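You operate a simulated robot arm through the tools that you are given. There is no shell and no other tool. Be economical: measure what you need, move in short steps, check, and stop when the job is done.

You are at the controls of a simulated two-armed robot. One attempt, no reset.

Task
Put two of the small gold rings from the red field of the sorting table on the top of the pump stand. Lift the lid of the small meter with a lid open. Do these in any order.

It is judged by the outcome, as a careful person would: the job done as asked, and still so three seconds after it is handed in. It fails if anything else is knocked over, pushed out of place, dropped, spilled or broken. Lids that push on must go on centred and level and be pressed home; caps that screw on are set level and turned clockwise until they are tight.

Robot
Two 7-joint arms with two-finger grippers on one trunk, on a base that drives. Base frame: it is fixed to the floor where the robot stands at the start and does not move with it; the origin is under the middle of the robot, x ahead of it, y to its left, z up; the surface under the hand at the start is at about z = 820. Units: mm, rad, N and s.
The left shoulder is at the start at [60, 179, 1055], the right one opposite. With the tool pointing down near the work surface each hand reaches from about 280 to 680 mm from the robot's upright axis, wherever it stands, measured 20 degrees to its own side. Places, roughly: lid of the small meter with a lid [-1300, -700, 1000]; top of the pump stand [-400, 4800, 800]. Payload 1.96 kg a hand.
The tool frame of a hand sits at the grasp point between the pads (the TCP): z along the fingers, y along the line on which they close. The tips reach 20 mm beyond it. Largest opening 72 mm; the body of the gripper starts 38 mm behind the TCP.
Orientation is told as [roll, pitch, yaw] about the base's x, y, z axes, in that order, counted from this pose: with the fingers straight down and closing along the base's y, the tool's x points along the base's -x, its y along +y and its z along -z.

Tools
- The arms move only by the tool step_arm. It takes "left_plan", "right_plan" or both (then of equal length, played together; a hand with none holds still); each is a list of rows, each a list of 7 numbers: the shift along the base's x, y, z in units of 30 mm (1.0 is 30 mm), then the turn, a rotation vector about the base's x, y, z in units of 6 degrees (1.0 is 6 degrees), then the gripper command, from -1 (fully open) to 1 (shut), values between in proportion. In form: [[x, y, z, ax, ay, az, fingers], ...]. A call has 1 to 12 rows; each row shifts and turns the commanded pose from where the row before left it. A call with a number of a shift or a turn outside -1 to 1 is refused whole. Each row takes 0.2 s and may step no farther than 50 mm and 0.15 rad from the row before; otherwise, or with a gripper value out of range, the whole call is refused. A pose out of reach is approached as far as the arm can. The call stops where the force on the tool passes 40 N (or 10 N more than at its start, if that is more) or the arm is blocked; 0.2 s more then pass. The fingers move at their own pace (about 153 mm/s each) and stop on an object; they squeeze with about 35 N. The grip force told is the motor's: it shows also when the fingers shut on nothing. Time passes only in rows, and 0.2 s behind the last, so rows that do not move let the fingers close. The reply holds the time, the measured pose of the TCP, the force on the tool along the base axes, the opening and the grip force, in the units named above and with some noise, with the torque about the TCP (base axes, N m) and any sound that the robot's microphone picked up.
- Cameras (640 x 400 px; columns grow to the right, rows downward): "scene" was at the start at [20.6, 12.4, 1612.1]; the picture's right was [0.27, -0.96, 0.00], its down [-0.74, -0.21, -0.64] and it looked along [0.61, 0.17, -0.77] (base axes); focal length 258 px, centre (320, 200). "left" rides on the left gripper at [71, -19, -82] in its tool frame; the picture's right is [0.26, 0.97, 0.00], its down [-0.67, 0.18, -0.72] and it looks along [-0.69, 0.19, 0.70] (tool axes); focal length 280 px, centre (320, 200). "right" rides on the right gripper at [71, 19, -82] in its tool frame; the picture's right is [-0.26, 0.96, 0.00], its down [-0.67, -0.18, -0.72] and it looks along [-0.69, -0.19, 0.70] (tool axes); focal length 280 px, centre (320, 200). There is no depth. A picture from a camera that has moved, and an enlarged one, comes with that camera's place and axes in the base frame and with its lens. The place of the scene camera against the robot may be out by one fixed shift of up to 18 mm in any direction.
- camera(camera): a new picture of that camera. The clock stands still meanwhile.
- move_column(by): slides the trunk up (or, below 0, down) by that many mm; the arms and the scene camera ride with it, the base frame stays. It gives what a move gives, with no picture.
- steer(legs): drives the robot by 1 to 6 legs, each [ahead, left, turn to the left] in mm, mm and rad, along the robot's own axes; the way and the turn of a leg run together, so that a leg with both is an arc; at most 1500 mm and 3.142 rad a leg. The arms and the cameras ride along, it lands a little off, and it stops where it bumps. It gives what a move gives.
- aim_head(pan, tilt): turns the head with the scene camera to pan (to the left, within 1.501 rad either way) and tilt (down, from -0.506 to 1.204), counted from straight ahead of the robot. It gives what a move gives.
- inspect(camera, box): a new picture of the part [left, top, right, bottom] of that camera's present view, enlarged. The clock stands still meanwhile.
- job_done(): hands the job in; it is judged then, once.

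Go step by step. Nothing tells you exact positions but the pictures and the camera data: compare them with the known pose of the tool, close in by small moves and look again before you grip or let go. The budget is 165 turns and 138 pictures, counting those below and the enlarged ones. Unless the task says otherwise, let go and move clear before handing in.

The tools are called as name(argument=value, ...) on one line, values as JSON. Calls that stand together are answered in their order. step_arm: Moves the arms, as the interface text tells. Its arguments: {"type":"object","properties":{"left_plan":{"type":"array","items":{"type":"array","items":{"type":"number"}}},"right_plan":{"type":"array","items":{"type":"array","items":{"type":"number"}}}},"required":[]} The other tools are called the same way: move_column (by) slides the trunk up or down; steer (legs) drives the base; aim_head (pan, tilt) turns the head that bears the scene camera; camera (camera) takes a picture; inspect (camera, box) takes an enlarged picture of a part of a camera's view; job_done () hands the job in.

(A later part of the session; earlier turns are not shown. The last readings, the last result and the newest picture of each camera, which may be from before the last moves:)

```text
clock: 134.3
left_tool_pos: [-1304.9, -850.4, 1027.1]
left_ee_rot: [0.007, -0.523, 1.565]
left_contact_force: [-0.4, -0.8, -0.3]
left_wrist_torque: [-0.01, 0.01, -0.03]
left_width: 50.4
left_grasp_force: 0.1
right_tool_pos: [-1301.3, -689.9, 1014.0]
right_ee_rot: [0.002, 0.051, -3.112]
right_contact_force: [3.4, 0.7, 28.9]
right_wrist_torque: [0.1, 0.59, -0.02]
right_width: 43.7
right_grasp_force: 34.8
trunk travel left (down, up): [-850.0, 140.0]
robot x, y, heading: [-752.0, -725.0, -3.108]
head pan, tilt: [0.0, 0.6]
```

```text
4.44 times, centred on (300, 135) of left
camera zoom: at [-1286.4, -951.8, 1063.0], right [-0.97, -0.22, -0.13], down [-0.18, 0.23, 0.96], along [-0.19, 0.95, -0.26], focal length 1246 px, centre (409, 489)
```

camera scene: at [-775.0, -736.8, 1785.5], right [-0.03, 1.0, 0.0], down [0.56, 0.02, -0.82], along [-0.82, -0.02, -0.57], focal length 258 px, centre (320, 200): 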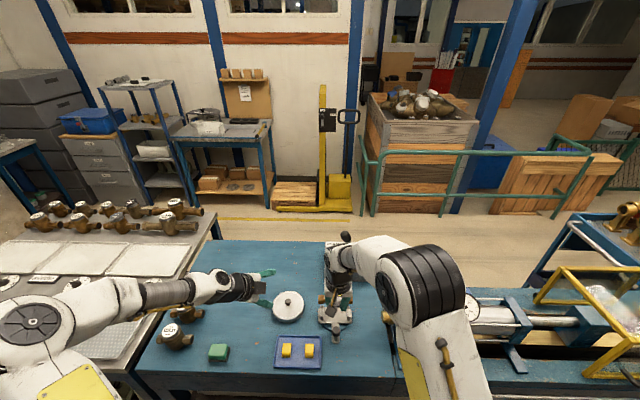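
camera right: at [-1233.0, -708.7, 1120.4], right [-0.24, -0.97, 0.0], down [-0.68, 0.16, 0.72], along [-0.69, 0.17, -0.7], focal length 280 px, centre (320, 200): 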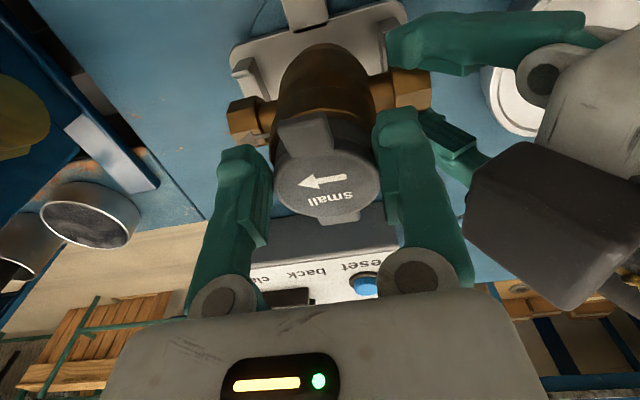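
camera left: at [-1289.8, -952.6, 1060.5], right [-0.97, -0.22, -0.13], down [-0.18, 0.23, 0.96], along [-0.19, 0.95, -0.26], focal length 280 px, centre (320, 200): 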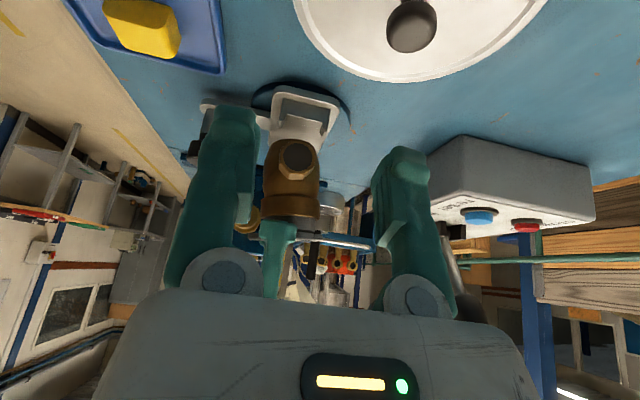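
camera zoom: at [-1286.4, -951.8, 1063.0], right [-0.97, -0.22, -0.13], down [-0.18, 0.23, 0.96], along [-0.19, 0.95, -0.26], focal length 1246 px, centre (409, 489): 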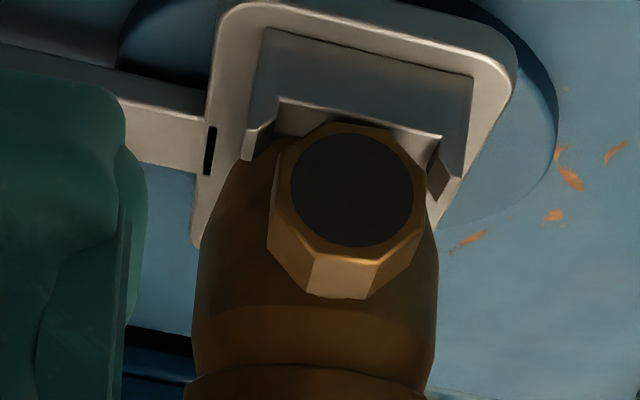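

The hex sits between the prongs within about 2 mm of its seat and carries load. I will relieve the force slightly and open the right hand so the meter settles in its cradle.

step_arm(right_plan=[[0, 0, 0.06, 0, 0, 0, 1], [0, 0, 0, 0, 0, 0, -0.25], [0, 0, 0, 0, 0, 0, -0.39], [0, 0, 0, 0, 0, 0, -0.39]])

inspect(camera="left", box=[220, 70, 370, 230])

camera(camera="right")

```text
clock: 135.3
left_tool_pos: [-1308.9, -849.6, 1024.9]
left_ee_rot: [0.002, -0.523, 1.567]
left_contact_force: [-0.2, -0.1, 0.8]
left_wrist_torque: [-0.03, -0.01, -0.05]
left_width: 50.2
left_grasp_force: 0.1
right_tool_pos: [-1303.7, -690.5, 1011.9]
right_ee_rot: [0.002, 0.058, -3.111]
right_contact_force: [-0.5, 0.7, 0.0]
right_wrist_torque: [0.01, -0.02, -0.01]
right_width: 49.8
right_grasp_force: 0.1
trunk travel left (down, up): [-850.0, 140.0]
robot x, y, heading: [-754.5, -724.4, -3.118]
head pan, tilt: [0.0, 0.6]
```

```text
2.50 times, centred on (295, 150) of left
camera zoom: at [-1289.7, -951.8, 1060.8], right [-0.97, -0.22, -0.13], down [-0.18, 0.23, 0.96], along [-0.19, 0.95, -0.26], focal length 701 px, centre (382, 325)
```

zoom: 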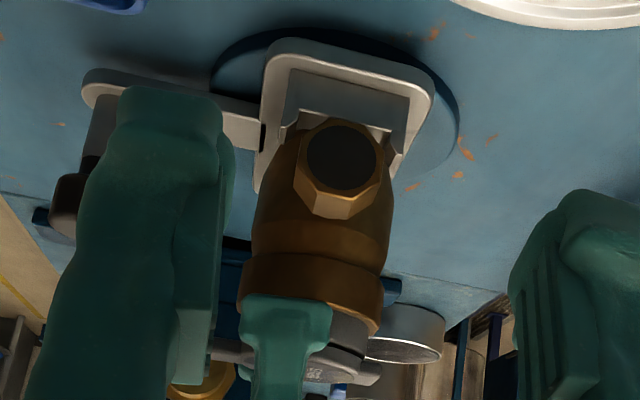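

```text
37 pictures are left
camera right: at [-1235.8, -708.4, 1097.6], right [-0.23, -0.97, -0.01], down [-0.72, 0.16, 0.67], along [-0.65, 0.17, -0.74], focal length 280 px, centre (320, 200)
```

right: 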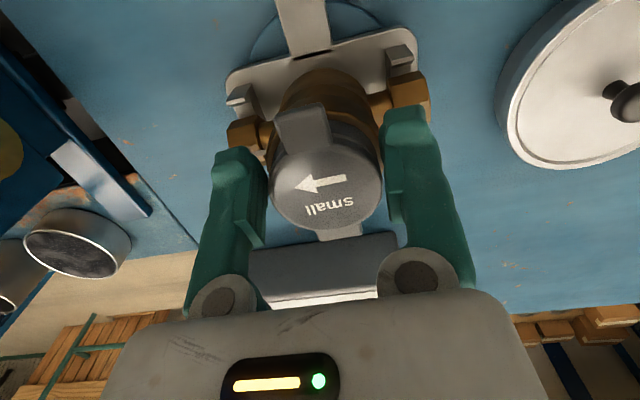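

inspect(camera="left", box=[262, 100, 342, 172])

```text
5.56 times, centred on (302, 136) of left
camera zoom: at [-1289.7, -951.8, 1060.8], right [-0.97, -0.22, -0.13], down [-0.18, 0.23, 0.96], along [-0.19, 0.95, -0.26], focal length 1558 px, centre (420, 556)
```

zoom: 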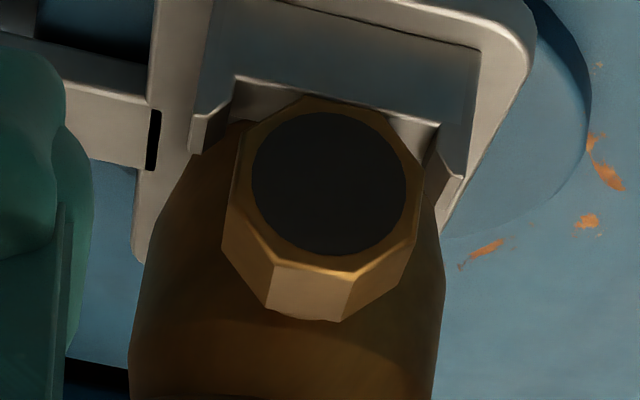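

The hex bottom now sits on the bar and is parallel to it, so the meter is seated and the right hand is free of load. I raise the right hand clear, pull it back, and tilt it 45° forward for scooping under the tab.

step_arm(right_plan=[[0, 0, 0.4, 0, 0, 0, -0.39], [0, 0, 0.8, 0, 0, 0, -0.39], [0.2, 0, 0.8, 0, 0.5, 0, -0.39], [1, 0, 0.3, 0, 1, 0, 0], [1, 0, 0, 0, 1, 0, 1], [1, 0, 0, 0, 1, 0, 1], [0.5, 0, 0, 0, 1, 0, 1], [0, 0, 0, 0, 1, 0, 1], [0, 0, 0, 0, 1, 0, 1], [0, 0, 0, 0, 1, 0, 1], [0, 0, 0, 0, 1, 0, 1]])

camera(camera="right")

inspect(camera="scene", box=[312, 280, 372, 325])

```text
clock: 137.7
left_tool_pos: [-1308.3, -851.7, 1025.1]
left_ee_rot: [0.002, -0.526, 1.568]
left_contact_force: [-0.2, 0.5, 0.0]
left_wrist_torque: [0.01, 0.02, 0.01]
left_width: 50.3
left_grasp_force: 0.0
right_tool_pos: [-1192.5, -689.7, 1083.7]
right_ee_rot: [-0.033, -0.835, -3.099]
right_contact_force: [-0.4, 0.1, 0.2]
right_wrist_torque: [0.02, 0.02, -0.01]
right_width: 0.0
right_grasp_force: 29.0
trunk travel left (down, up): [-850.0, 140.0]
robot x, y, heading: [-752.9, -725.6, -3.115]
head pan, tilt: [0.0, 0.6]
```

```text
35 pictures are left
camera right: at [-1083.8, -708.3, 1083.9], right [-0.16, -0.97, 0.17], down [0.07, 0.16, 0.98], along [-0.98, 0.17, 0.05], focal length 280 px, centre (320, 200)
```

right: 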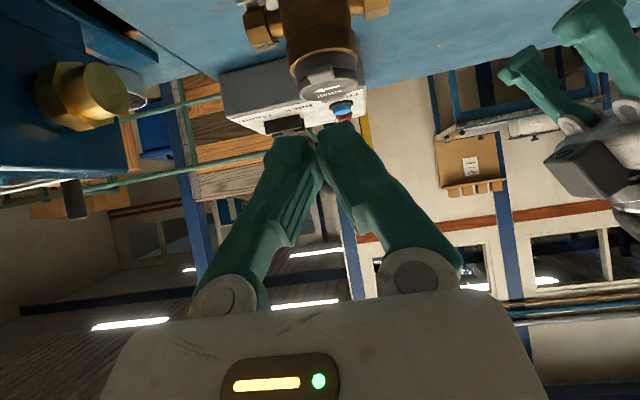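

```text
8.89 times, centred on (342, 302) of scene
camera zoom: at [-774.6, -736.3, 1785.5], right [-0.03, 1.0, 0.0], down [0.56, 0.02, -0.83], along [-0.82, -0.02, -0.56], focal length 2294 px, centre (124, -711)
```

zoom: 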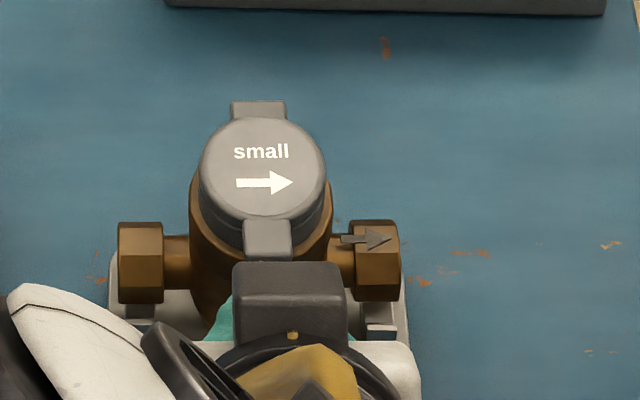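

The lid is level and the meter is seated. Now I bring the left hand back to hold the left hex, with its tips kept above the prongs.

step_arm(left_plan=[[0, 0.84, -0.3, 0.42, 0, 0, -0.39], [0, 0.84, -0.3, 0.42, 0, 0, -0.39], [0, 0.84, -0.3, 0.42, 0, 0, -0.39], [0, 0.84, -0.3, 0.42, 0, 0, -0.39]])

camera(camera="left")

```text
clock: 138.7
left_tool_pos: [-1307.1, -748.2, 988.2]
left_ee_rot: [0.004, -0.699, 1.567]
left_contact_force: [0.6, 0.3, 0.3]
left_wrist_torque: [-0.01, 0.0, 0.02]
left_width: 49.9
left_grasp_force: 0.0
right_tool_pos: [-1193.2, -689.5, 1082.1]
right_ee_rot: [-0.032, -0.832, -3.102]
right_contact_force: [-0.2, -0.2, 0.3]
right_wrist_torque: [0.03, 0.0, 0.02]
right_width: 0.0
right_grasp_force: 29.8
trunk travel left (down, up): [-850.0, 140.0]
robot x, y, heading: [-749.8, -728.2, -3.113]
head pan, tilt: [0.0, 0.6]
```

```text
33 pictures are left
camera left: at [-1288.5, -854.7, 1005.1], right [-0.97, -0.2, -0.17], down [-0.18, 0.06, 0.98], along [-0.19, 0.98, -0.09], focal length 280 px, centre (320, 200)
```

left: 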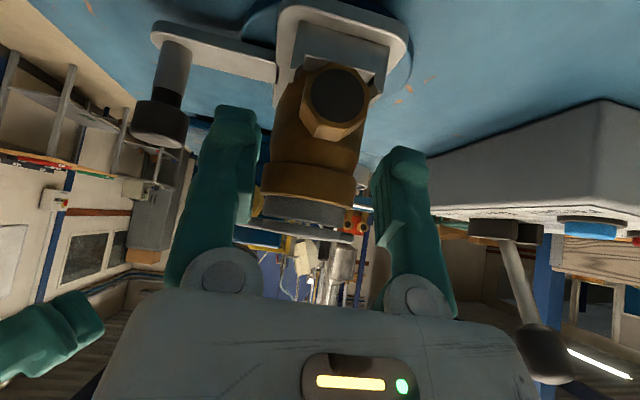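

step_arm(left_plan=[[-0.07, -0.05, -0.28, 0, 0, 0, -0.39], [0, 0, -0.27, 0, 0, 0, -0.39]])

camera(camera="left")

```text
clock: 139.3
left_tool_pos: [-1310.1, -749.9, 973.4]
left_ee_rot: [0.002, -0.699, 1.568]
left_contact_force: [-0.3, 0.2, -0.6]
left_wrist_torque: [-0.01, 0.0, 0.03]
left_width: 49.9
left_grasp_force: 0.0
right_tool_pos: [-1192.4, -690.1, 1083.3]
right_ee_rot: [-0.032, -0.835, -3.101]
right_contact_force: [-0.5, -0.4, 0.1]
right_wrist_torque: [0.03, 0.02, -0.02]
right_width: 0.4
right_grasp_force: 29.6
trunk travel left (down, up): [-850.0, 140.0]
robot x, y, heading: [-752.6, -730.8, -3.11]
head pan, tilt: [0.0, 0.6]
```

```text
32 pictures are left
camera left: at [-1291.1, -856.9, 990.7], right [-0.97, -0.2, -0.17], down [-0.18, 0.06, 0.98], along [-0.19, 0.98, -0.09], focal length 280 px, centre (320, 200)
```

left: 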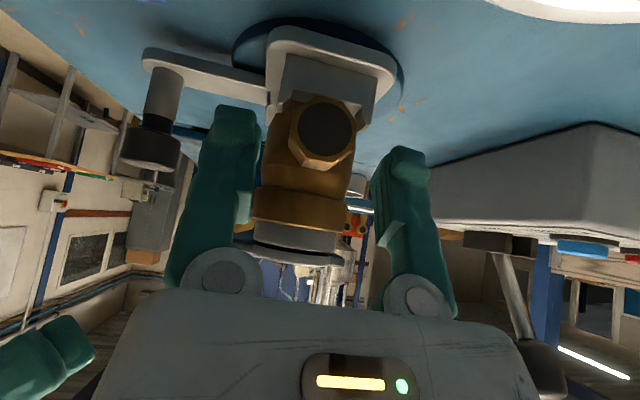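

The hex is centred between the fingers above the prongs. I close the left hand on it.

step_arm(left_plan=[[0, 0, -0.05, 0, 0, 0, 0], [0, 0, 0, 0, 0, 0, 0.3], [0, 0, 0, 0, 0, 0, 1], [0, 0, 0, 0, 0, 0, 1]])

camera(camera="left")

```text
clock: 140.3
left_tool_pos: [-1308.4, -751.2, 973.5]
left_ee_rot: [0.006, -0.699, 1.568]
left_contact_force: [-0.9, -4.6, 11.6]
left_wrist_torque: [0.14, 0.03, 0.03]
left_width: 5.8
left_grasp_force: 30.0
right_tool_pos: [-1192.9, -690.7, 1083.0]
right_ee_rot: [-0.034, -0.832, -3.097]
right_contact_force: [-0.3, 0.3, -1.3]
right_wrist_torque: [-0.03, -0.03, -0.02]
right_width: 0.3
right_grasp_force: 29.4
trunk travel left (down, up): [-850.0, 140.0]
robot x, y, heading: [-752.6, -726.1, -3.11]
head pan, tilt: [0.0, 0.6]
```

```text
31 pictures are left
camera left: at [-1290.1, -858.4, 990.4], right [-0.97, -0.2, -0.16], down [-0.18, 0.05, 0.98], along [-0.19, 0.98, -0.09], focal length 280 px, centre (320, 200)
```

left: 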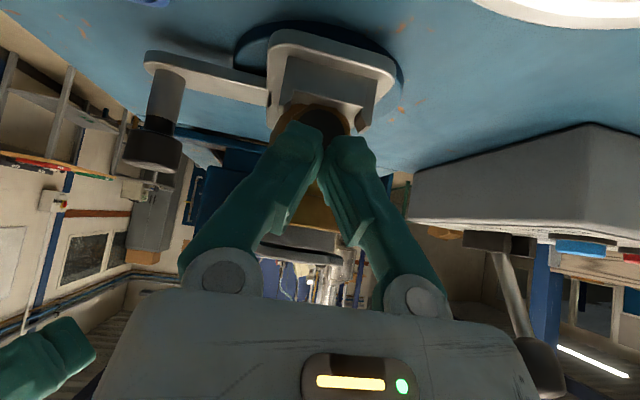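

The fingers slid up onto the top of the hex and now press it down with about 12 N, which serves well as a hold-down. I will look at the tab from the tilted right hand.

inspect(camera="right", box=[270, 30, 390, 130])

inspect(camera="scene", box=[312, 280, 372, 325])

```text
4.00 times, centred on (330, 80) of right
camera zoom: at [-1083.0, -708.9, 1084.2], right [-0.16, -0.97, 0.17], down [0.07, 0.16, 0.98], along [-0.98, 0.17, 0.04], focal length 1122 px, centre (280, 680)
```

zoom: 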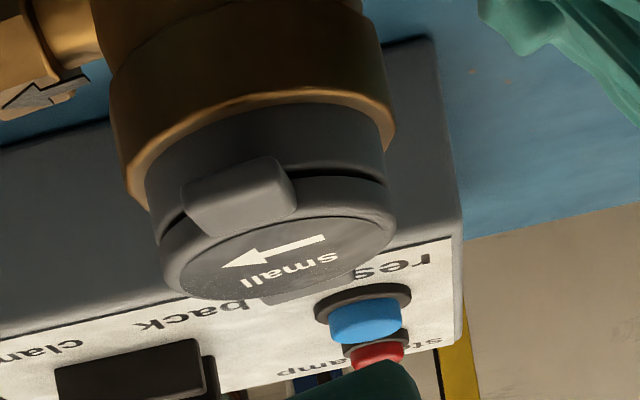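

```text
8.89 times, centred on (342, 302) of scene
camera zoom: at [-773.4, -737.1, 1785.7], right [-0.03, 1.0, 0.0], down [0.56, 0.02, -0.83], along [-0.83, -0.02, -0.56], focal length 2294 px, centre (124, -711)
```

zoom: 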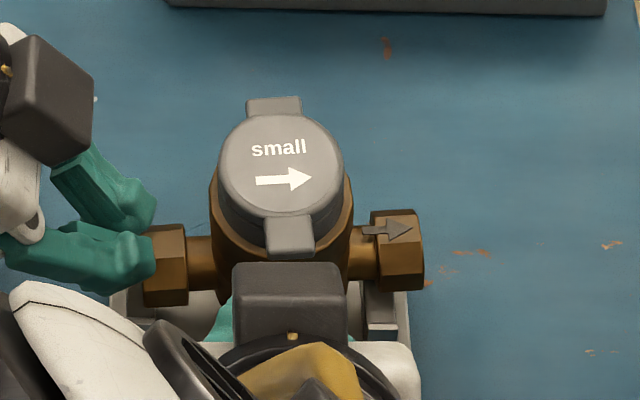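

The squeeze pushed the meter about 7 mm toward +y and tilted it slightly. I will take the left hand off upward and check how it settles.

step_arm(left_plan=[[0, -0.05, 0.3, 0, 0, 0, 1], [0, -0.3, 0.5, 0, 0, 0, 1], [0, -0.8, 0.4, 0, 0, 0, 1], [0, -0.8, 0.2, 0, 0, 0, 1]])

inspect(camera="scene", box=[312, 280, 372, 325])

camera(camera="left")

```text
clock: 141.3
left_tool_pos: [-1310.1, -810.4, 1011.8]
left_ee_rot: [0.005, -0.701, 1.564]
left_contact_force: [-0.2, -0.1, 0.1]
left_wrist_torque: [0.02, -0.01, -0.01]
left_width: 0.1
left_grasp_force: 29.5
right_tool_pos: [-1192.2, -691.1, 1082.1]
right_ee_rot: [-0.032, -0.832, -3.097]
right_contact_force: [-0.2, -0.1, 0.0]
right_wrist_torque: [-0.02, 0.03, -0.03]
right_width: 0.0
right_grasp_force: 29.7
trunk travel left (down, up): [-850.0, 140.0]
robot x, y, heading: [-750.1, -724.9, -3.115]
head pan, tilt: [0.0, 0.6]
```

```text
8.89 times, centred on (342, 302) of scene
camera zoom: at [-774.7, -736.7, 1785.5], right [-0.03, 1.0, 0.0], down [0.56, 0.02, -0.82], along [-0.82, -0.02, -0.57], focal length 2294 px, centre (124, -711)
```

zoom: 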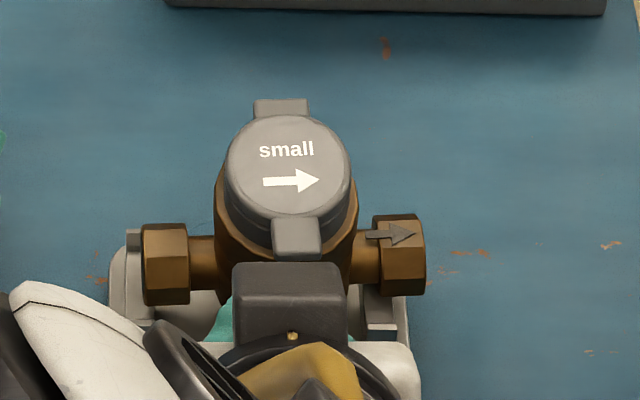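

```text
27 pictures are left
camera left: at [-1291.3, -916.4, 1028.7], right [-0.97, -0.2, -0.17], down [-0.18, 0.06, 0.98], along [-0.18, 0.98, -0.09], focal length 280 px, centre (320, 200)
```

left: 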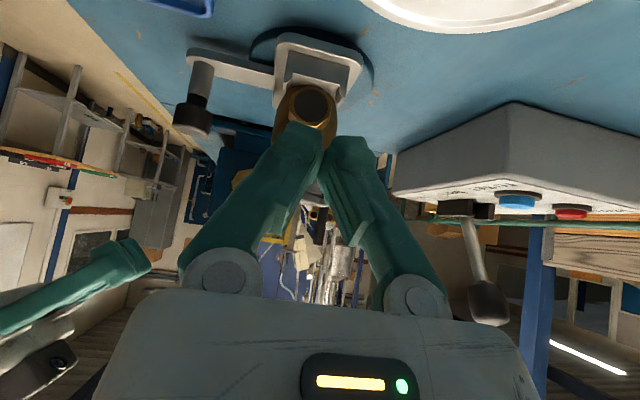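

The meter is level again but sits about 9 mm too far toward +y; the U-posts guide it along y. I will slide it back by pushing on the right hex's end with the closed right fingers.

step_arm(right_plan=[[0, 1, 0, 0, 0, 0, 1], [0, 1, 0, 0, 0, 0, 1], [0, 1, 0, 0, 0, 0, 1], [-0.66, 0.05, -0.8, 0, 0, 0, 1], [-0.66, 0, -0.8, 0, 0, 0, 1], [-0.66, 0, -0.8, 0, 0, 0, 1], [-0.66, 0, -0.7, 0, 0, 0, 1], [-0.66, 0, -0.7, 0, 0, 0, 1]])

camera(camera="scene")

```text
clock: 143.1
left_tool_pos: [-1309.9, -810.2, 1010.5]
left_ee_rot: [0.002, -0.7, 1.566]
left_contact_force: [-0.5, -0.3, -0.9]
left_wrist_torque: [-0.01, -0.01, -0.01]
left_width: 0.0
left_grasp_force: 29.4
right_tool_pos: [-1292.4, -601.8, 968.4]
right_ee_rot: [-0.03, -0.831, -3.099]
right_contact_force: [0.4, 0.3, 0.0]
right_wrist_torque: [0.01, -0.01, -0.01]
right_width: 0.2
right_grasp_force: 30.4
trunk travel left (down, up): [-850.0, 140.0]
robot x, y, heading: [-750.2, -726.1, -3.115]
head pan, tilt: [0.0, 0.6]
```

```text
26 pictures are left
camera scene: at [-775.8, -735.4, 1785.5], right [-0.03, 1.0, 0.0], down [0.57, 0.02, -0.82], along [-0.82, -0.02, -0.57], focal length 258 px, centre (320, 200)
```

scene: 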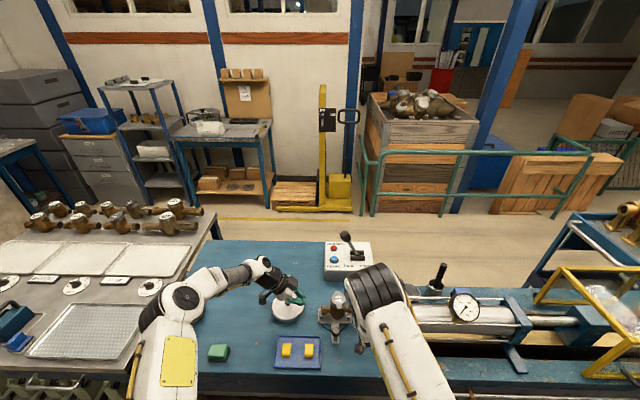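

inspect(camera="scene", box=[312, 280, 372, 325])

camera(camera="right")

```text
8.89 times, centred on (342, 302) of scene
camera zoom: at [-775.8, -735.4, 1785.5], right [-0.03, 1.0, 0.0], down [0.57, 0.02, -0.82], along [-0.82, -0.02, -0.57], focal length 2294 px, centre (124, -711)
```

zoom: 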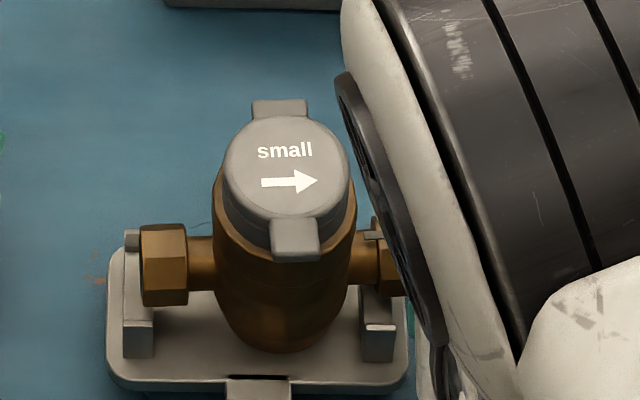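

```text
24 pictures are left
camera right: at [-1184.5, -618.7, 969.3], right [-0.16, -0.97, 0.17], down [0.07, 0.16, 0.98], along [-0.98, 0.17, 0.04], focal length 280 px, centre (320, 200)
```

right: 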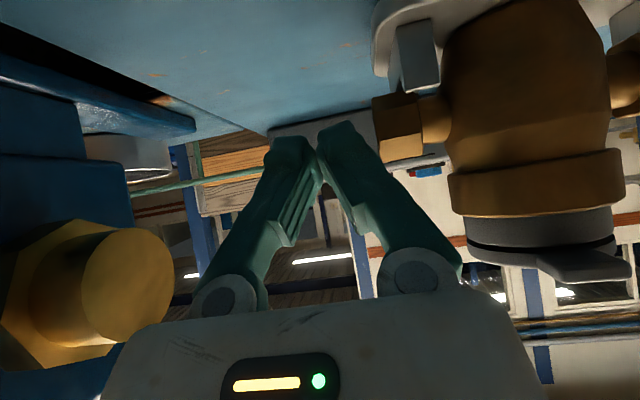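

The fingers are level with the hex end, about 14 mm away. I push toward -y in steps.

step_arm(right_plan=[[0, -0.3, 0, 0, 0, 0, 1], [0, -0.2, 0, 0, 0, 0, 1], [0, -0.15, 0, 0, 0, 0, 1]])

inspect(camera="scene", box=[312, 280, 372, 325])

```text
clock: 143.9
left_tool_pos: [-1308.9, -809.6, 1009.9]
left_ee_rot: [0.003, -0.701, 1.566]
left_contact_force: [0.1, -0.7, 0.0]
left_wrist_torque: [0.01, 0.01, -0.01]
left_width: 0.0
left_grasp_force: 29.5
right_tool_pos: [-1290.6, -617.8, 966.3]
right_ee_rot: [-0.03, -0.833, -3.1]
right_contact_force: [0.6, 1.0, 0.6]
right_wrist_torque: [0.02, -0.02, 0.0]
right_width: 0.0
right_grasp_force: 29.3
trunk travel left (down, up): [-850.0, 140.0]
robot x, y, heading: [-754.4, -726.8, -3.114]
head pan, tilt: [0.0, 0.6]
```

```text
8.89 times, centred on (342, 302) of scene
camera zoom: at [-774.4, -735.6, 1785.5], right [-0.03, 1.0, 0.0], down [0.56, 0.02, -0.83], along [-0.82, -0.02, -0.56], focal length 2294 px, centre (124, -711)
```

zoom: 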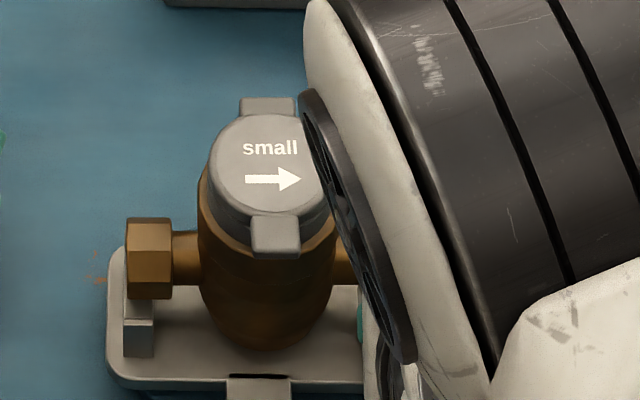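

The meter slid 6 mm smoothly. About 3.5 mm more is needed.

step_arm(right_plan=[[0, -0.12, 0, 0, 0, 0, 1], [0, 0, 0, 0, 0, 0, 1]])

inspect(camera="scene", box=[312, 280, 372, 325])

```text
clock: 144.5
left_tool_pos: [-1311.5, -808.5, 1012.1]
left_ee_rot: [0.0, -0.699, 1.567]
left_contact_force: [0.5, -0.7, 0.8]
left_wrist_torque: [-0.02, 0.0, -0.01]
left_width: 0.0
left_grasp_force: 30.4
right_tool_pos: [-1291.8, -622.6, 968.4]
right_ee_rot: [-0.032, -0.833, -3.097]
right_contact_force: [-0.4, 1.7, -0.4]
right_wrist_torque: [0.0, -0.01, 0.0]
right_width: 0.0
right_grasp_force: 29.6
trunk travel left (down, up): [-850.0, 140.0]
robot x, y, heading: [-754.4, -726.3, -3.112]
head pan, tilt: [0.0, 0.6]
```

```text
8.89 times, centred on (342, 302) of scene
camera zoom: at [-774.7, -735.5, 1785.5], right [-0.03, 1.0, 0.0], down [0.56, 0.02, -0.83], along [-0.82, -0.02, -0.57], focal length 2294 px, centre (124, -711)
```

zoom: 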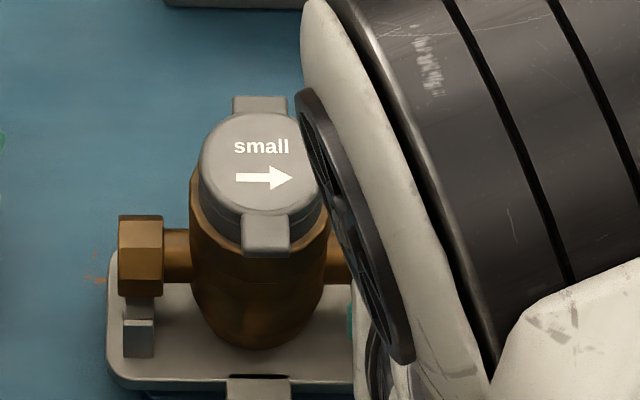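

The meter is back in its original place. Now I bring the right hand round to just in front of the tab, and place the left fingers behind the body as a brace against tipping.

step_arm(right_plan=[[0, 0.5, 0, 0, 0, 0, 1], [0.47, 0, 0.77, 0, 0, 0, 1], [0.47, 0, 0.77, 0, 0, 0, 1], [0.47, 0, 0.77, 0, 0, 0, 1], [0.47, 0, 0.77, 0, 0, 0, 1], [0, -0.9, 0, 0, 0, 0, 1], [0, -0.9, 0, 0, 0, 0, 1], [0, -0.9, 0, 0, 0, 0, 1], [0, 0, -0.5, 0, 0, 0, 1], [0, 0, -0.5, 0, 0, 0, 1], [0, 0, -0.3, 0, 0, 0, 1]], left_plan=[[-0.7, 0, 0, 0, 0, 0, 1], [-0.7, 0, 0, 0, 0, 0, 1], [0, 0.8, -0.1, 0, 0, 0, 1], [0, 0.8, -0.1, 0, 0, 0, 1], [0, 0.8, -0.1, 0, 0, 0, 1], [0, 0.8, -0.1, 0, 0, 0, 1], [0, 0, 0, 0, 0, 0, 1], [0, 0, 0, 0, 0, 0, 1], [0, 0, 0, 0, 0, 0, 1], [0, 0, 0, 0, 0, 0, 1], [0, 0, 0, 0, 0, 0, 1]])

camera(camera="right")

inspect(camera="scene", box=[302, 265, 382, 325])

```text
clock: 146.9
left_tool_pos: [-1341.7, -714.7, 999.4]
left_ee_rot: [0.001, -0.699, 1.568]
left_contact_force: [-1.0, -1.0, -0.1]
left_wrist_torque: [0.02, 0.03, 0.0]
left_width: 0.2
left_grasp_force: 29.6
left hand out of reach, approached as far as the arm can: row 2
right_tool_pos: [-1234.4, -687.1, 1020.8]
right_ee_rot: [-0.032, -0.833, -3.099]
right_contact_force: [-0.3, -0.1, 0.0]
right_wrist_torque: [0.04, 0.03, -0.01]
right_width: 0.0
right_grasp_force: 30.1
trunk travel left (down, up): [-850.0, 140.0]
robot x, y, heading: [-754.0, -728.1, -3.112]
head pan, tilt: [0.0, 0.6]
```

```text
21 pictures are left
camera right: at [-1125.0, -704.9, 1022.1], right [-0.16, -0.97, 0.17], down [0.07, 0.16, 0.98], along [-0.98, 0.17, 0.04], focal length 280 px, centre (320, 200)
```

right: 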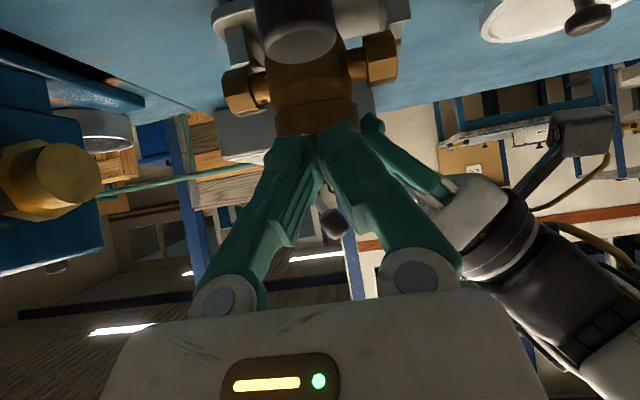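

```text
6.67 times, centred on (342, 295) of scene
camera zoom: at [-774.9, -735.9, 1785.5], right [-0.03, 1.0, 0.0], down [0.56, 0.02, -0.82], along [-0.82, -0.02, -0.57], focal length 1721 px, centre (173, -433)
```

zoom: 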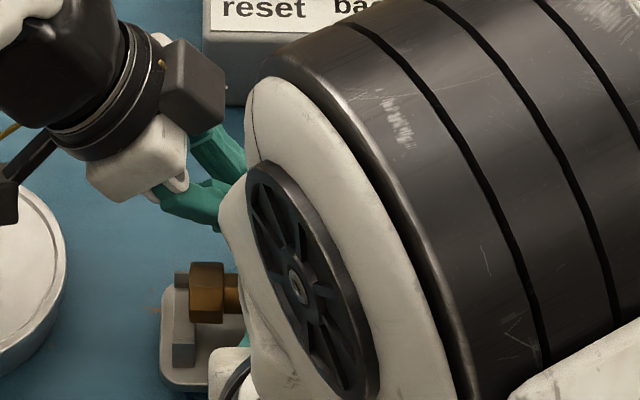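

Both hands are in position: the left fingers are behind the body and the right is in front of the tab. I close the brace gap gently and bring the right tip below tab level.

step_arm(left_plan=[[0.07, 0, -0.1, 0, 0, 0, 1], [0, 0, 0, 0, 0, 0, 1], [0, 0, 0, 0, 0, 0, 1]], right_plan=[[0, -0.08, -0.3, 0, 0, 0, 1], [0, 0, -0.34, 0, 0, 0, 1], [-0.2, 0, 0, 0, 0, 0, 1]])

camera(camera="left")

```text
clock: 147.7
left_tool_pos: [-1341.2, -716.3, 997.6]
left_ee_rot: [0.004, -0.701, 1.569]
left_contact_force: [-3.0, -2.9, 7.1]
left_wrist_torque: [0.09, -0.09, 0.05]
left_width: 0.0
left_grasp_force: 29.7
right_tool_pos: [-1241.4, -688.6, 1000.2]
right_ee_rot: [-0.033, -0.833, -3.097]
right_contact_force: [-0.2, -0.3, -0.1]
right_wrist_torque: [0.0, 0.01, -0.02]
right_width: 0.0
right_grasp_force: 29.6
trunk travel left (down, up): [-850.0, 140.0]
robot x, y, heading: [-751.3, -723.6, -3.109]
head pan, tilt: [0.0, 0.6]
```

```text
19 pictures are left
camera left: at [-1321.9, -821.3, 1015.0], right [-0.97, -0.2, -0.17], down [-0.18, 0.06, 0.98], along [-0.19, 0.98, -0.09], focal length 280 px, centre (320, 200)
```

left: 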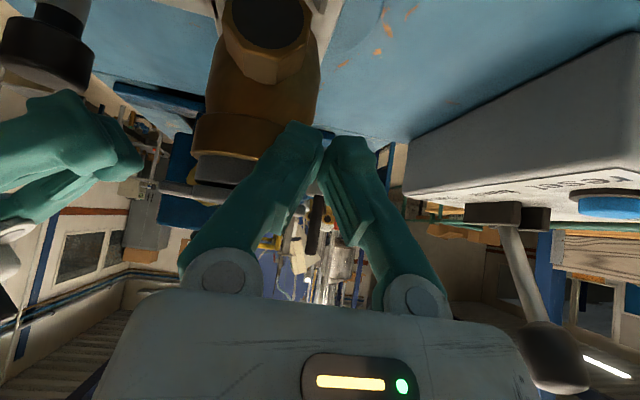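

inspect(camera="left", box=[60, 80, 260, 220])

```text
2.86 times, centred on (160, 150) of left
camera zoom: at [-1321.9, -821.3, 1015.0], right [-0.97, -0.2, -0.17], down [-0.18, 0.06, 0.98], along [-0.19, 0.98, -0.09], focal length 801 px, centre (777, 343)
```

zoom: 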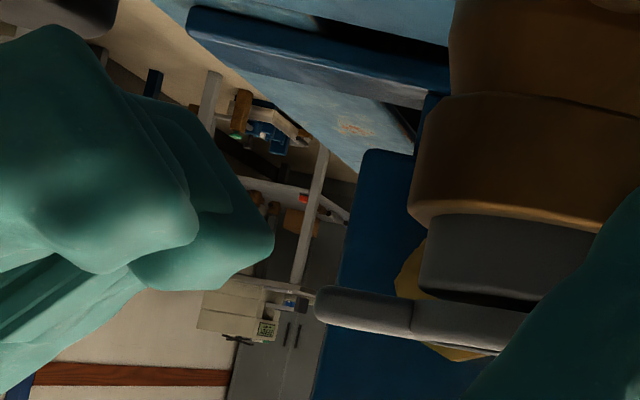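

The left camera gives an ideal side view: the right fingertip is below the tab with a 7 mm gap. I advance 13 mm under it and start lifting along the arc.

step_arm(left_plan=[[0, 0, 0.05, 0, 0, 0, 1], [0, 0, 0, 0, 0, 0, 1], [0, 0, 0, 0, 0, 0, 1], [0, 0, 0, 0, 0, 0, 1], [0, 0, 0, 0, 0, 0, 1]], right_plan=[[-0.23, 0, 0, 0, 0, 0, 1], [-0.2, 0, 0, 0, 0, 0, 1], [-0.03, 0, 0.25, 0, 0, 0, 1], [-0.04, 0, 0.25, 0, 0, 0, 1], [-0.08, 0, 0.25, 0, 0, 0, 1]])

camera(camera="left")

```text
clock: 148.9
left_tool_pos: [-1341.1, -715.7, 998.7]
left_ee_rot: [0.003, -0.701, 1.568]
left_contact_force: [-2.5, -2.8, -0.2]
left_wrist_torque: [0.01, 0.02, 0.04]
left_width: 0.2
left_grasp_force: 29.6
right_tool_pos: [-1258.0, -688.8, 1023.2]
right_ee_rot: [-0.034, -0.831, -3.097]
right_contact_force: [1.9, 1.5, 0.4]
right_wrist_torque: [-0.02, 0.03, -0.04]
right_width: 0.2
right_grasp_force: 29.3
trunk travel left (down, up): [-850.0, 140.0]
robot x, y, heading: [-758.3, -725.6, -3.11]
head pan, tilt: [0.0, 0.6]
```

```text
17 pictures are left
camera left: at [-1321.0, -821.0, 1017.2], right [-0.97, -0.2, -0.17], down [-0.18, 0.06, 0.98], along [-0.19, 0.98, -0.09], focal length 280 px, centre (320, 200)
```

left: 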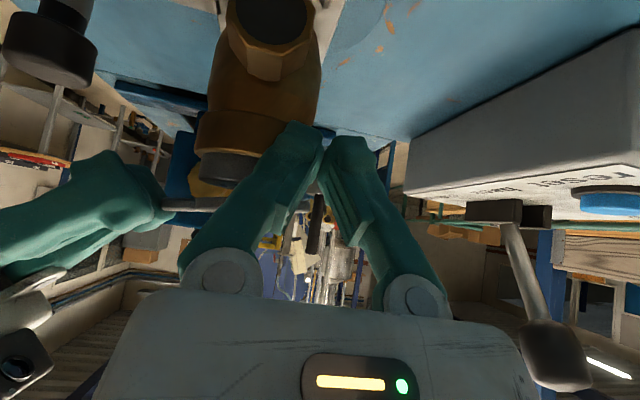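

The lid is lifting freely while the body stays put (about 2 N). I continue along the arc.

step_arm(right_plan=[[-0.14, 0, 0.2, 0, 0, 0, 1], [-0.15, 0, 0.2, 0, 0, 0, 1], [-0.16, 0, 0.2, 0, 0, 0, 1], [-0.19, 0, 0.1, 0, 0, 0, 1], [-0.19, 0, 0.1, 0, 0, 0, 1], [-0.19, 0, 0.07, 0, 0, 0, 1], [-0.19, 0, 0.07, 0, 0, 0, 1]])

camera(camera="left")

```text
clock: 150.4
left_tool_pos: [-1344.7, -717.5, 1003.0]
left_ee_rot: [0.015, -0.699, 1.57]
left_contact_force: [-3.6, -7.3, 17.1]
left_wrist_torque: [0.15, -0.24, 0.06]
left_width: 0.0
left_grasp_force: 29.3
right_tool_pos: [-1288.4, -690.6, 1052.4]
right_ee_rot: [-0.032, -0.833, -3.097]
right_contact_force: [4.2, 0.4, 2.2]
right_wrist_torque: [-0.06, 0.02, -0.05]
right_width: 0.2
right_grasp_force: 29.7
trunk travel left (down, up): [-850.0, 140.0]
robot x, y, heading: [-756.8, -726.7, -3.111]
head pan, tilt: [0.0, 0.6]
stopped in row 7 (left hand): the force on the tool passed its limit at 40 N (the readings are from after the stop); the commanded pose is now the measured one
```

```text
16 pictures are left
camera left: at [-1323.7, -824.1, 1020.6], right [-0.97, -0.21, -0.16], down [-0.17, 0.05, 0.98], along [-0.2, 0.98, -0.09], focal length 280 px, centre (320, 200)
```

left: 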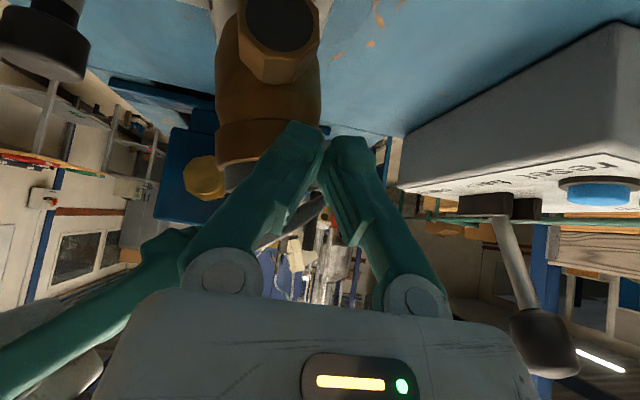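

The left brace is now pinched by the hinge's rear lip, so the right force stays small but the left finger obstructs opening. I withdraw the left hand up and sideways while the right holds the lid.

step_arm(left_plan=[[0, -0.1, 0.25, 0, 0, 0, 1], [0, -0.3, 0.4, 0, 0, 0, 1], [0, -0.8, 0.4, 0, 0, 0, 1], [0, -1, 0.2, 0, 0, 0, 1], [0, -1, 0, 0, 0, 0, 1]])

camera(camera="left")

```text
clock: 151.6
left_tool_pos: [-1343.8, -801.5, 1038.1]
left_ee_rot: [0.012, -0.7, 1.568]
left_contact_force: [-0.5, 0.6, -1.1]
left_wrist_torque: [0.0, 0.0, -0.04]
left_width: 0.1
left_grasp_force: 30.0
left hand out of reach, approached as far as the arm can: row 5
right_tool_pos: [-1289.8, -691.4, 1051.8]
right_ee_rot: [-0.033, -0.832, -3.099]
right_contact_force: [0.7, 0.0, 0.7]
right_wrist_torque: [-0.03, -0.02, -0.01]
right_width: 0.0
right_grasp_force: 30.0
trunk travel left (down, up): [-850.0, 140.0]
robot x, y, heading: [-753.3, -728.7, -3.112]
head pan, tilt: [0.0, 0.6]
```

```text
15 pictures are left
camera left: at [-1324.3, -908.1, 1057.3], right [-0.97, -0.2, -0.16], down [-0.17, 0.06, 0.98], along [-0.19, 0.98, -0.09], focal length 280 px, centre (320, 200)
```

left: 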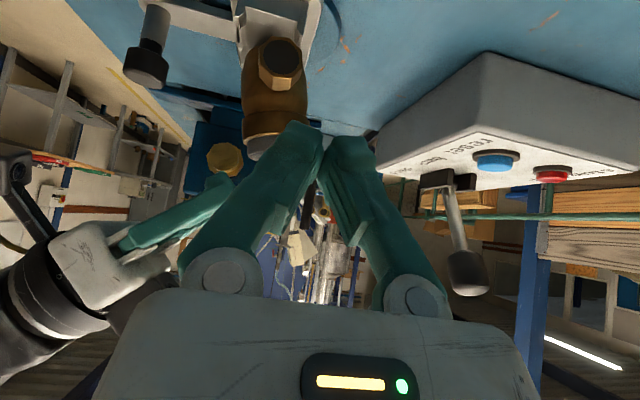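

step_arm(left_plan=[[0.5, -0.5, 0, 0, 0, 0, -1], [0.5, -0.3, 0, 0, 0, 0, -1], [0, 0, 0, 0, 0, 0, -1]])

inspect(camera="left", box=[200, 40, 440, 240])

```text
clock: 152.4
left_tool_pos: [-1313.9, -826.4, 1040.3]
left_ee_rot: [0.01, -0.699, 1.566]
left_contact_force: [-0.1, -0.1, -0.7]
left_wrist_torque: [0.03, 0.01, 0.01]
left_width: 71.9
left_grasp_force: 0.0
right_tool_pos: [-1290.0, -690.4, 1051.9]
right_ee_rot: [-0.031, -0.833, -3.099]
right_contact_force: [0.2, 0.4, 1.2]
right_wrist_torque: [0.02, -0.01, -0.04]
right_width: 0.0
right_grasp_force: 29.3
trunk travel left (down, up): [-850.0, 140.0]
robot x, y, heading: [-754.7, -727.9, -3.109]
head pan, tilt: [0.0, 0.6]
```

```text
2.00 times, centred on (320, 140) of left
camera zoom: at [-1294.7, -932.6, 1057.8], right [-0.97, -0.2, -0.16], down [-0.18, 0.06, 0.98], along [-0.19, 0.98, -0.09], focal length 561 px, centre (320, 320)
```

zoom: 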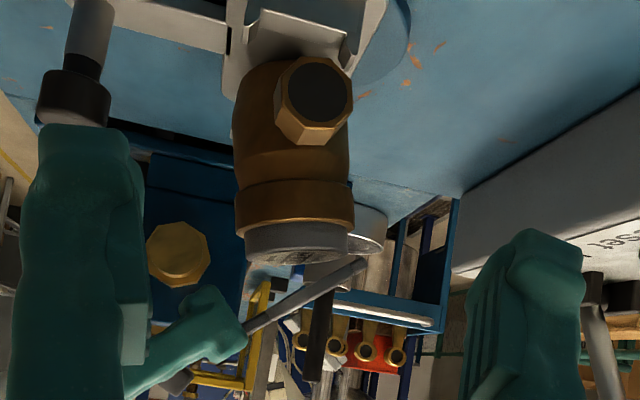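

inspect(camera="left", box=[260, 30, 360, 130])

```text
4.00 times, centred on (310, 80) of left
camera zoom: at [-1294.7, -932.6, 1057.8], right [-0.97, -0.2, -0.16], down [-0.18, 0.06, 0.98], along [-0.19, 0.98, -0.09], focal length 1122 px, centre (360, 680)
```

zoom: 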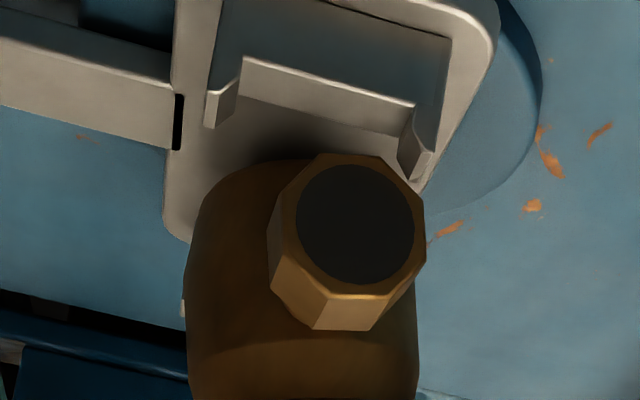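

The meter's left end has come out of its cradle and tilted. I will lower the lid back along the same path, withdraw the right hand and assess.

step_arm(right_plan=[[0.26, 0, -0.24, 0, 0, 0, 1], [0.26, 0, -0.24, 0, 0, 0, 1], [0.26, 0, -0.24, 0, 0, 0, 1], [0.26, 0, -0.24, 0, 0, 0, 1], [0.1, 0, -0.37, 0, 0, 0, 1], [0.1, 0, -0.37, 0, 0, 0, 1], [0.5, 0, 0, 0, 0, 0, 1], [0.4, 0, 0.7, 0, 0, 0, 1], [0.4, 0, 1, 0, 0, 0, 1], [0.4, 0, 1, 0, 0, 0, 1]])

inspect(camera="scene", box=[312, 280, 372, 325])

inspect(camera="left", box=[220, 30, 400, 190])

```text
clock: 154.6
left_tool_pos: [-1313.0, -826.4, 1040.3]
left_ee_rot: [0.012, -0.699, 1.569]
left_contact_force: [-0.5, 0.1, 0.3]
left_wrist_torque: [0.0, -0.02, 0.01]
left_width: 72.1
left_grasp_force: 0.1
right_tool_pos: [-1201.1, -688.0, 1082.8]
right_ee_rot: [-0.032, -0.834, -3.097]
right_contact_force: [0.1, 0.1, -0.2]
right_wrist_torque: [-0.01, 0.0, 0.01]
right_width: 0.0
right_grasp_force: 29.8
trunk travel left (down, up): [-850.0, 140.0]
robot x, y, heading: [-754.4, -726.0, -3.108]
head pan, tilt: [0.0, 0.6]
```

```text
8.89 times, centred on (342, 302) of scene
camera zoom: at [-772.9, -735.4, 1785.5], right [-0.03, 1.0, 0.0], down [0.56, 0.02, -0.83], along [-0.83, -0.02, -0.56], focal length 2294 px, centre (124, -711)
```

zoom: 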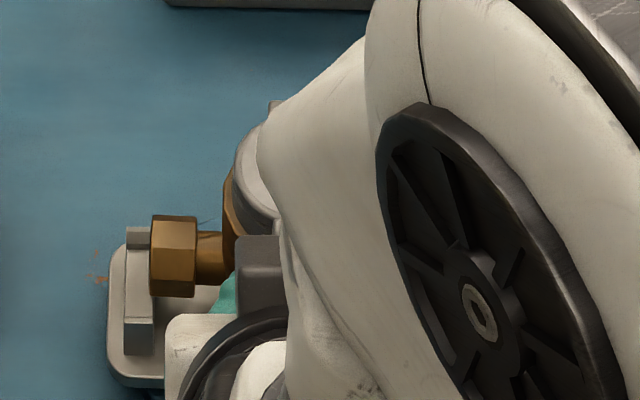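

```text
2.50 times, centred on (310, 110) of left
camera zoom: at [-1293.4, -932.6, 1058.3], right [-0.97, -0.2, -0.16], down [-0.17, 0.06, 0.98], along [-0.19, 0.98, -0.09], focal length 701 px, centre (345, 425)
```

zoom: 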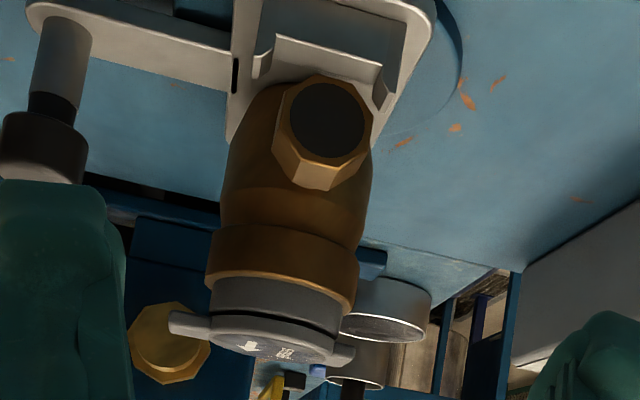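

The lid closed gently and the meter is resting in the cradle, but shifted about 12 mm toward +y. I will repeat the same side push with the right hand to the exact end pose that seated it before.

step_arm(right_plan=[[0, 0.95, 0, 0, 0, 0, 1], [0, 0.95, 0, 0, 0, 0, 1], [0, 1, 0, 0, 0, 0, 1], [-0.61, 0, -0.76, 0, 0, 0, 1], [-0.61, 0, -0.76, 0, 0, 0, 1], [-0.61, 0, -0.76, 0, 0, 0, 1], [-0.61, 0, -0.76, 0, 0, 0, 1], [-0.59, 0, -0.76, 0, 0, 0, 1]])

step_arm(right_plan=[[0, -0.2, 0, 0, 0, 0, 1], [0, -0.15, 0, 0, 0, 0, 1], [0, -0.15, 0, 0, 0, 0, 1]])

inspect(camera="left", box=[220, 30, 400, 190])

```text
clock: 156.4
left_tool_pos: [-1315.4, -826.8, 1039.9]
left_ee_rot: [0.008, -0.698, 1.57]
left_contact_force: [-0.1, 0.8, 0.3]
left_wrist_torque: [0.02, 0.01, -0.03]
left_width: 71.9
left_grasp_force: 0.1
right_tool_pos: [-1293.0, -604.8, 963.9]
right_ee_rot: [-0.033, -0.832, -3.098]
right_contact_force: [-0.1, -0.2, -0.8]
right_wrist_torque: [-0.01, 0.03, -0.02]
right_width: 0.0
right_grasp_force: 30.0
trunk travel left (down, up): [-850.0, 140.0]
robot x, y, heading: [-753.8, -726.4, -3.114]
head pan, tilt: [0.0, 0.6]
```

```text
clock: 157.2
left_tool_pos: [-1312.7, -826.5, 1038.7]
left_ee_rot: [0.01, -0.697, 1.567]
left_contact_force: [0.2, 1.2, 0.2]
left_wrist_torque: [0.0, 0.02, 0.01]
left_width: 71.7
left_grasp_force: 0.1
right_tool_pos: [-1291.1, -618.4, 965.8]
right_ee_rot: [-0.033, -0.831, -3.1]
right_contact_force: [1.2, 1.2, -0.5]
right_wrist_torque: [-0.02, 0.01, -0.04]
right_width: 0.2
right_grasp_force: 29.6
trunk travel left (down, up): [-850.0, 140.0]
robot x, y, heading: [-749.4, -724.6, -3.115]
head pan, tilt: [0.0, 0.6]
```

```text
2.50 times, centred on (310, 110) of left
camera zoom: at [-1294.3, -932.6, 1057.8], right [-0.97, -0.2, -0.16], down [-0.18, 0.06, 0.98], along [-0.19, 0.98, -0.09], focal length 701 px, centre (345, 425)
```

zoom: 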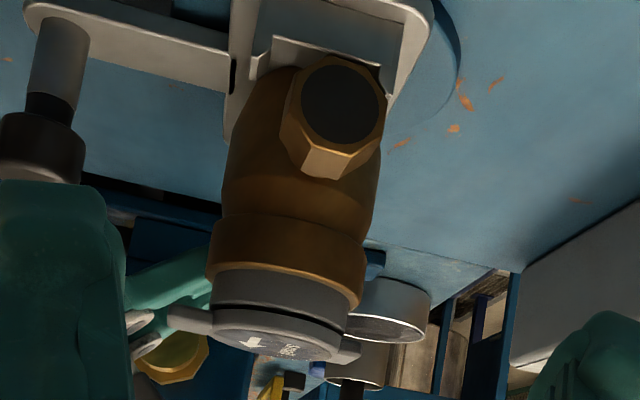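

step_arm(right_plan=[[0, -0.13, 0, 0, 0, 0, 1], [0, 0, 0, 0, 0, 0, 1], [0, 0.5, 0, 0, 0, 0, 1]])

inspect(camera="left", box=[250, 30, 370, 130])

```text
clock: 158.0
left_tool_pos: [-1314.7, -826.4, 1040.5]
left_ee_rot: [0.01, -0.699, 1.57]
left_contact_force: [-0.5, 0.5, 0.0]
left_wrist_torque: [-0.02, -0.03, 0.02]
left_width: 72.2
left_grasp_force: 0.1
right_tool_pos: [-1291.5, -607.1, 968.7]
right_ee_rot: [-0.031, -0.832, -3.098]
right_contact_force: [-0.4, 0.4, 0.3]
right_wrist_torque: [-0.01, -0.01, 0.02]
right_width: 0.4
right_grasp_force: 29.8
trunk travel left (down, up): [-850.0, 140.0]
robot x, y, heading: [-755.6, -727.6, -3.114]
head pan, tilt: [0.0, 0.6]
```

```text
4.00 times, centred on (310, 80) of left
camera zoom: at [-1294.6, -932.3, 1057.8], right [-0.97, -0.2, -0.16], down [-0.18, 0.06, 0.98], along [-0.19, 0.98, -0.09], focal length 1122 px, centre (360, 680)
```

zoom: 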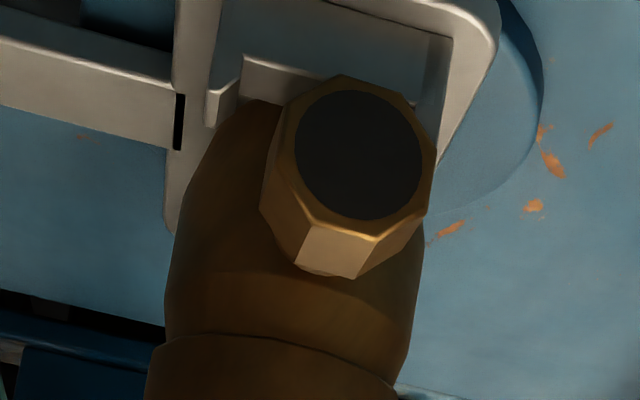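

The meter is level on the cradle bars, about 5 mm too far back. I will grip the left hex with the left hand, this time a few mm lower, which also recentres it.

step_arm(left_plan=[[0.05, 0.85, -0.67, 0, 0, 0, -0.5], [0.05, 0.85, -0.67, 0, 0, 0, -0.5], [0, 0.85, -0.67, 0, 0, 0, -0.5], [0, 0, -0.45, 0, 0, 0, -0.5], [0, 0, 0, 0, 0, 0, -0.5]])

camera(camera="left")

```text
clock: 159.2
left_tool_pos: [-1309.8, -750.5, 963.9]
left_ee_rot: [0.011, -0.697, 1.567]
left_contact_force: [-0.1, 0.0, 0.6]
left_wrist_torque: [-0.01, -0.01, -0.02]
left_width: 54.0
left_grasp_force: 0.0
right_tool_pos: [-1291.1, -607.2, 968.3]
right_ee_rot: [-0.035, -0.834, -3.099]
right_contact_force: [-0.2, -0.1, -0.3]
right_wrist_torque: [-0.01, 0.01, -0.03]
right_width: 0.3
right_grasp_force: 29.4
trunk travel left (down, up): [-850.0, 140.0]
robot x, y, heading: [-752.9, -725.5, -3.111]
head pan, tilt: [0.0, 0.6]
```

```text
8 pictures are left
camera left: at [-1290.4, -856.4, 982.1], right [-0.97, -0.2, -0.16], down [-0.18, 0.06, 0.98], along [-0.19, 0.98, -0.09], focal length 280 px, centre (320, 200)
```

left: 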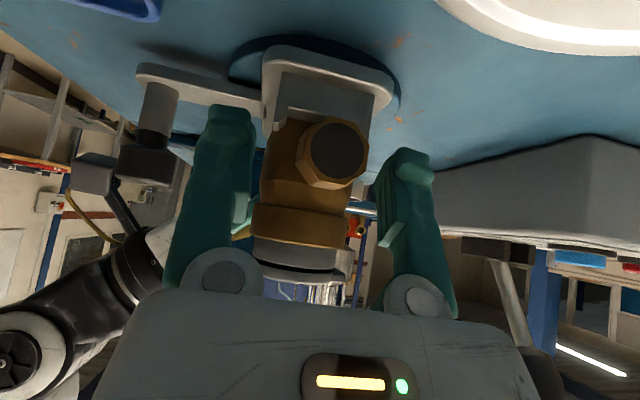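

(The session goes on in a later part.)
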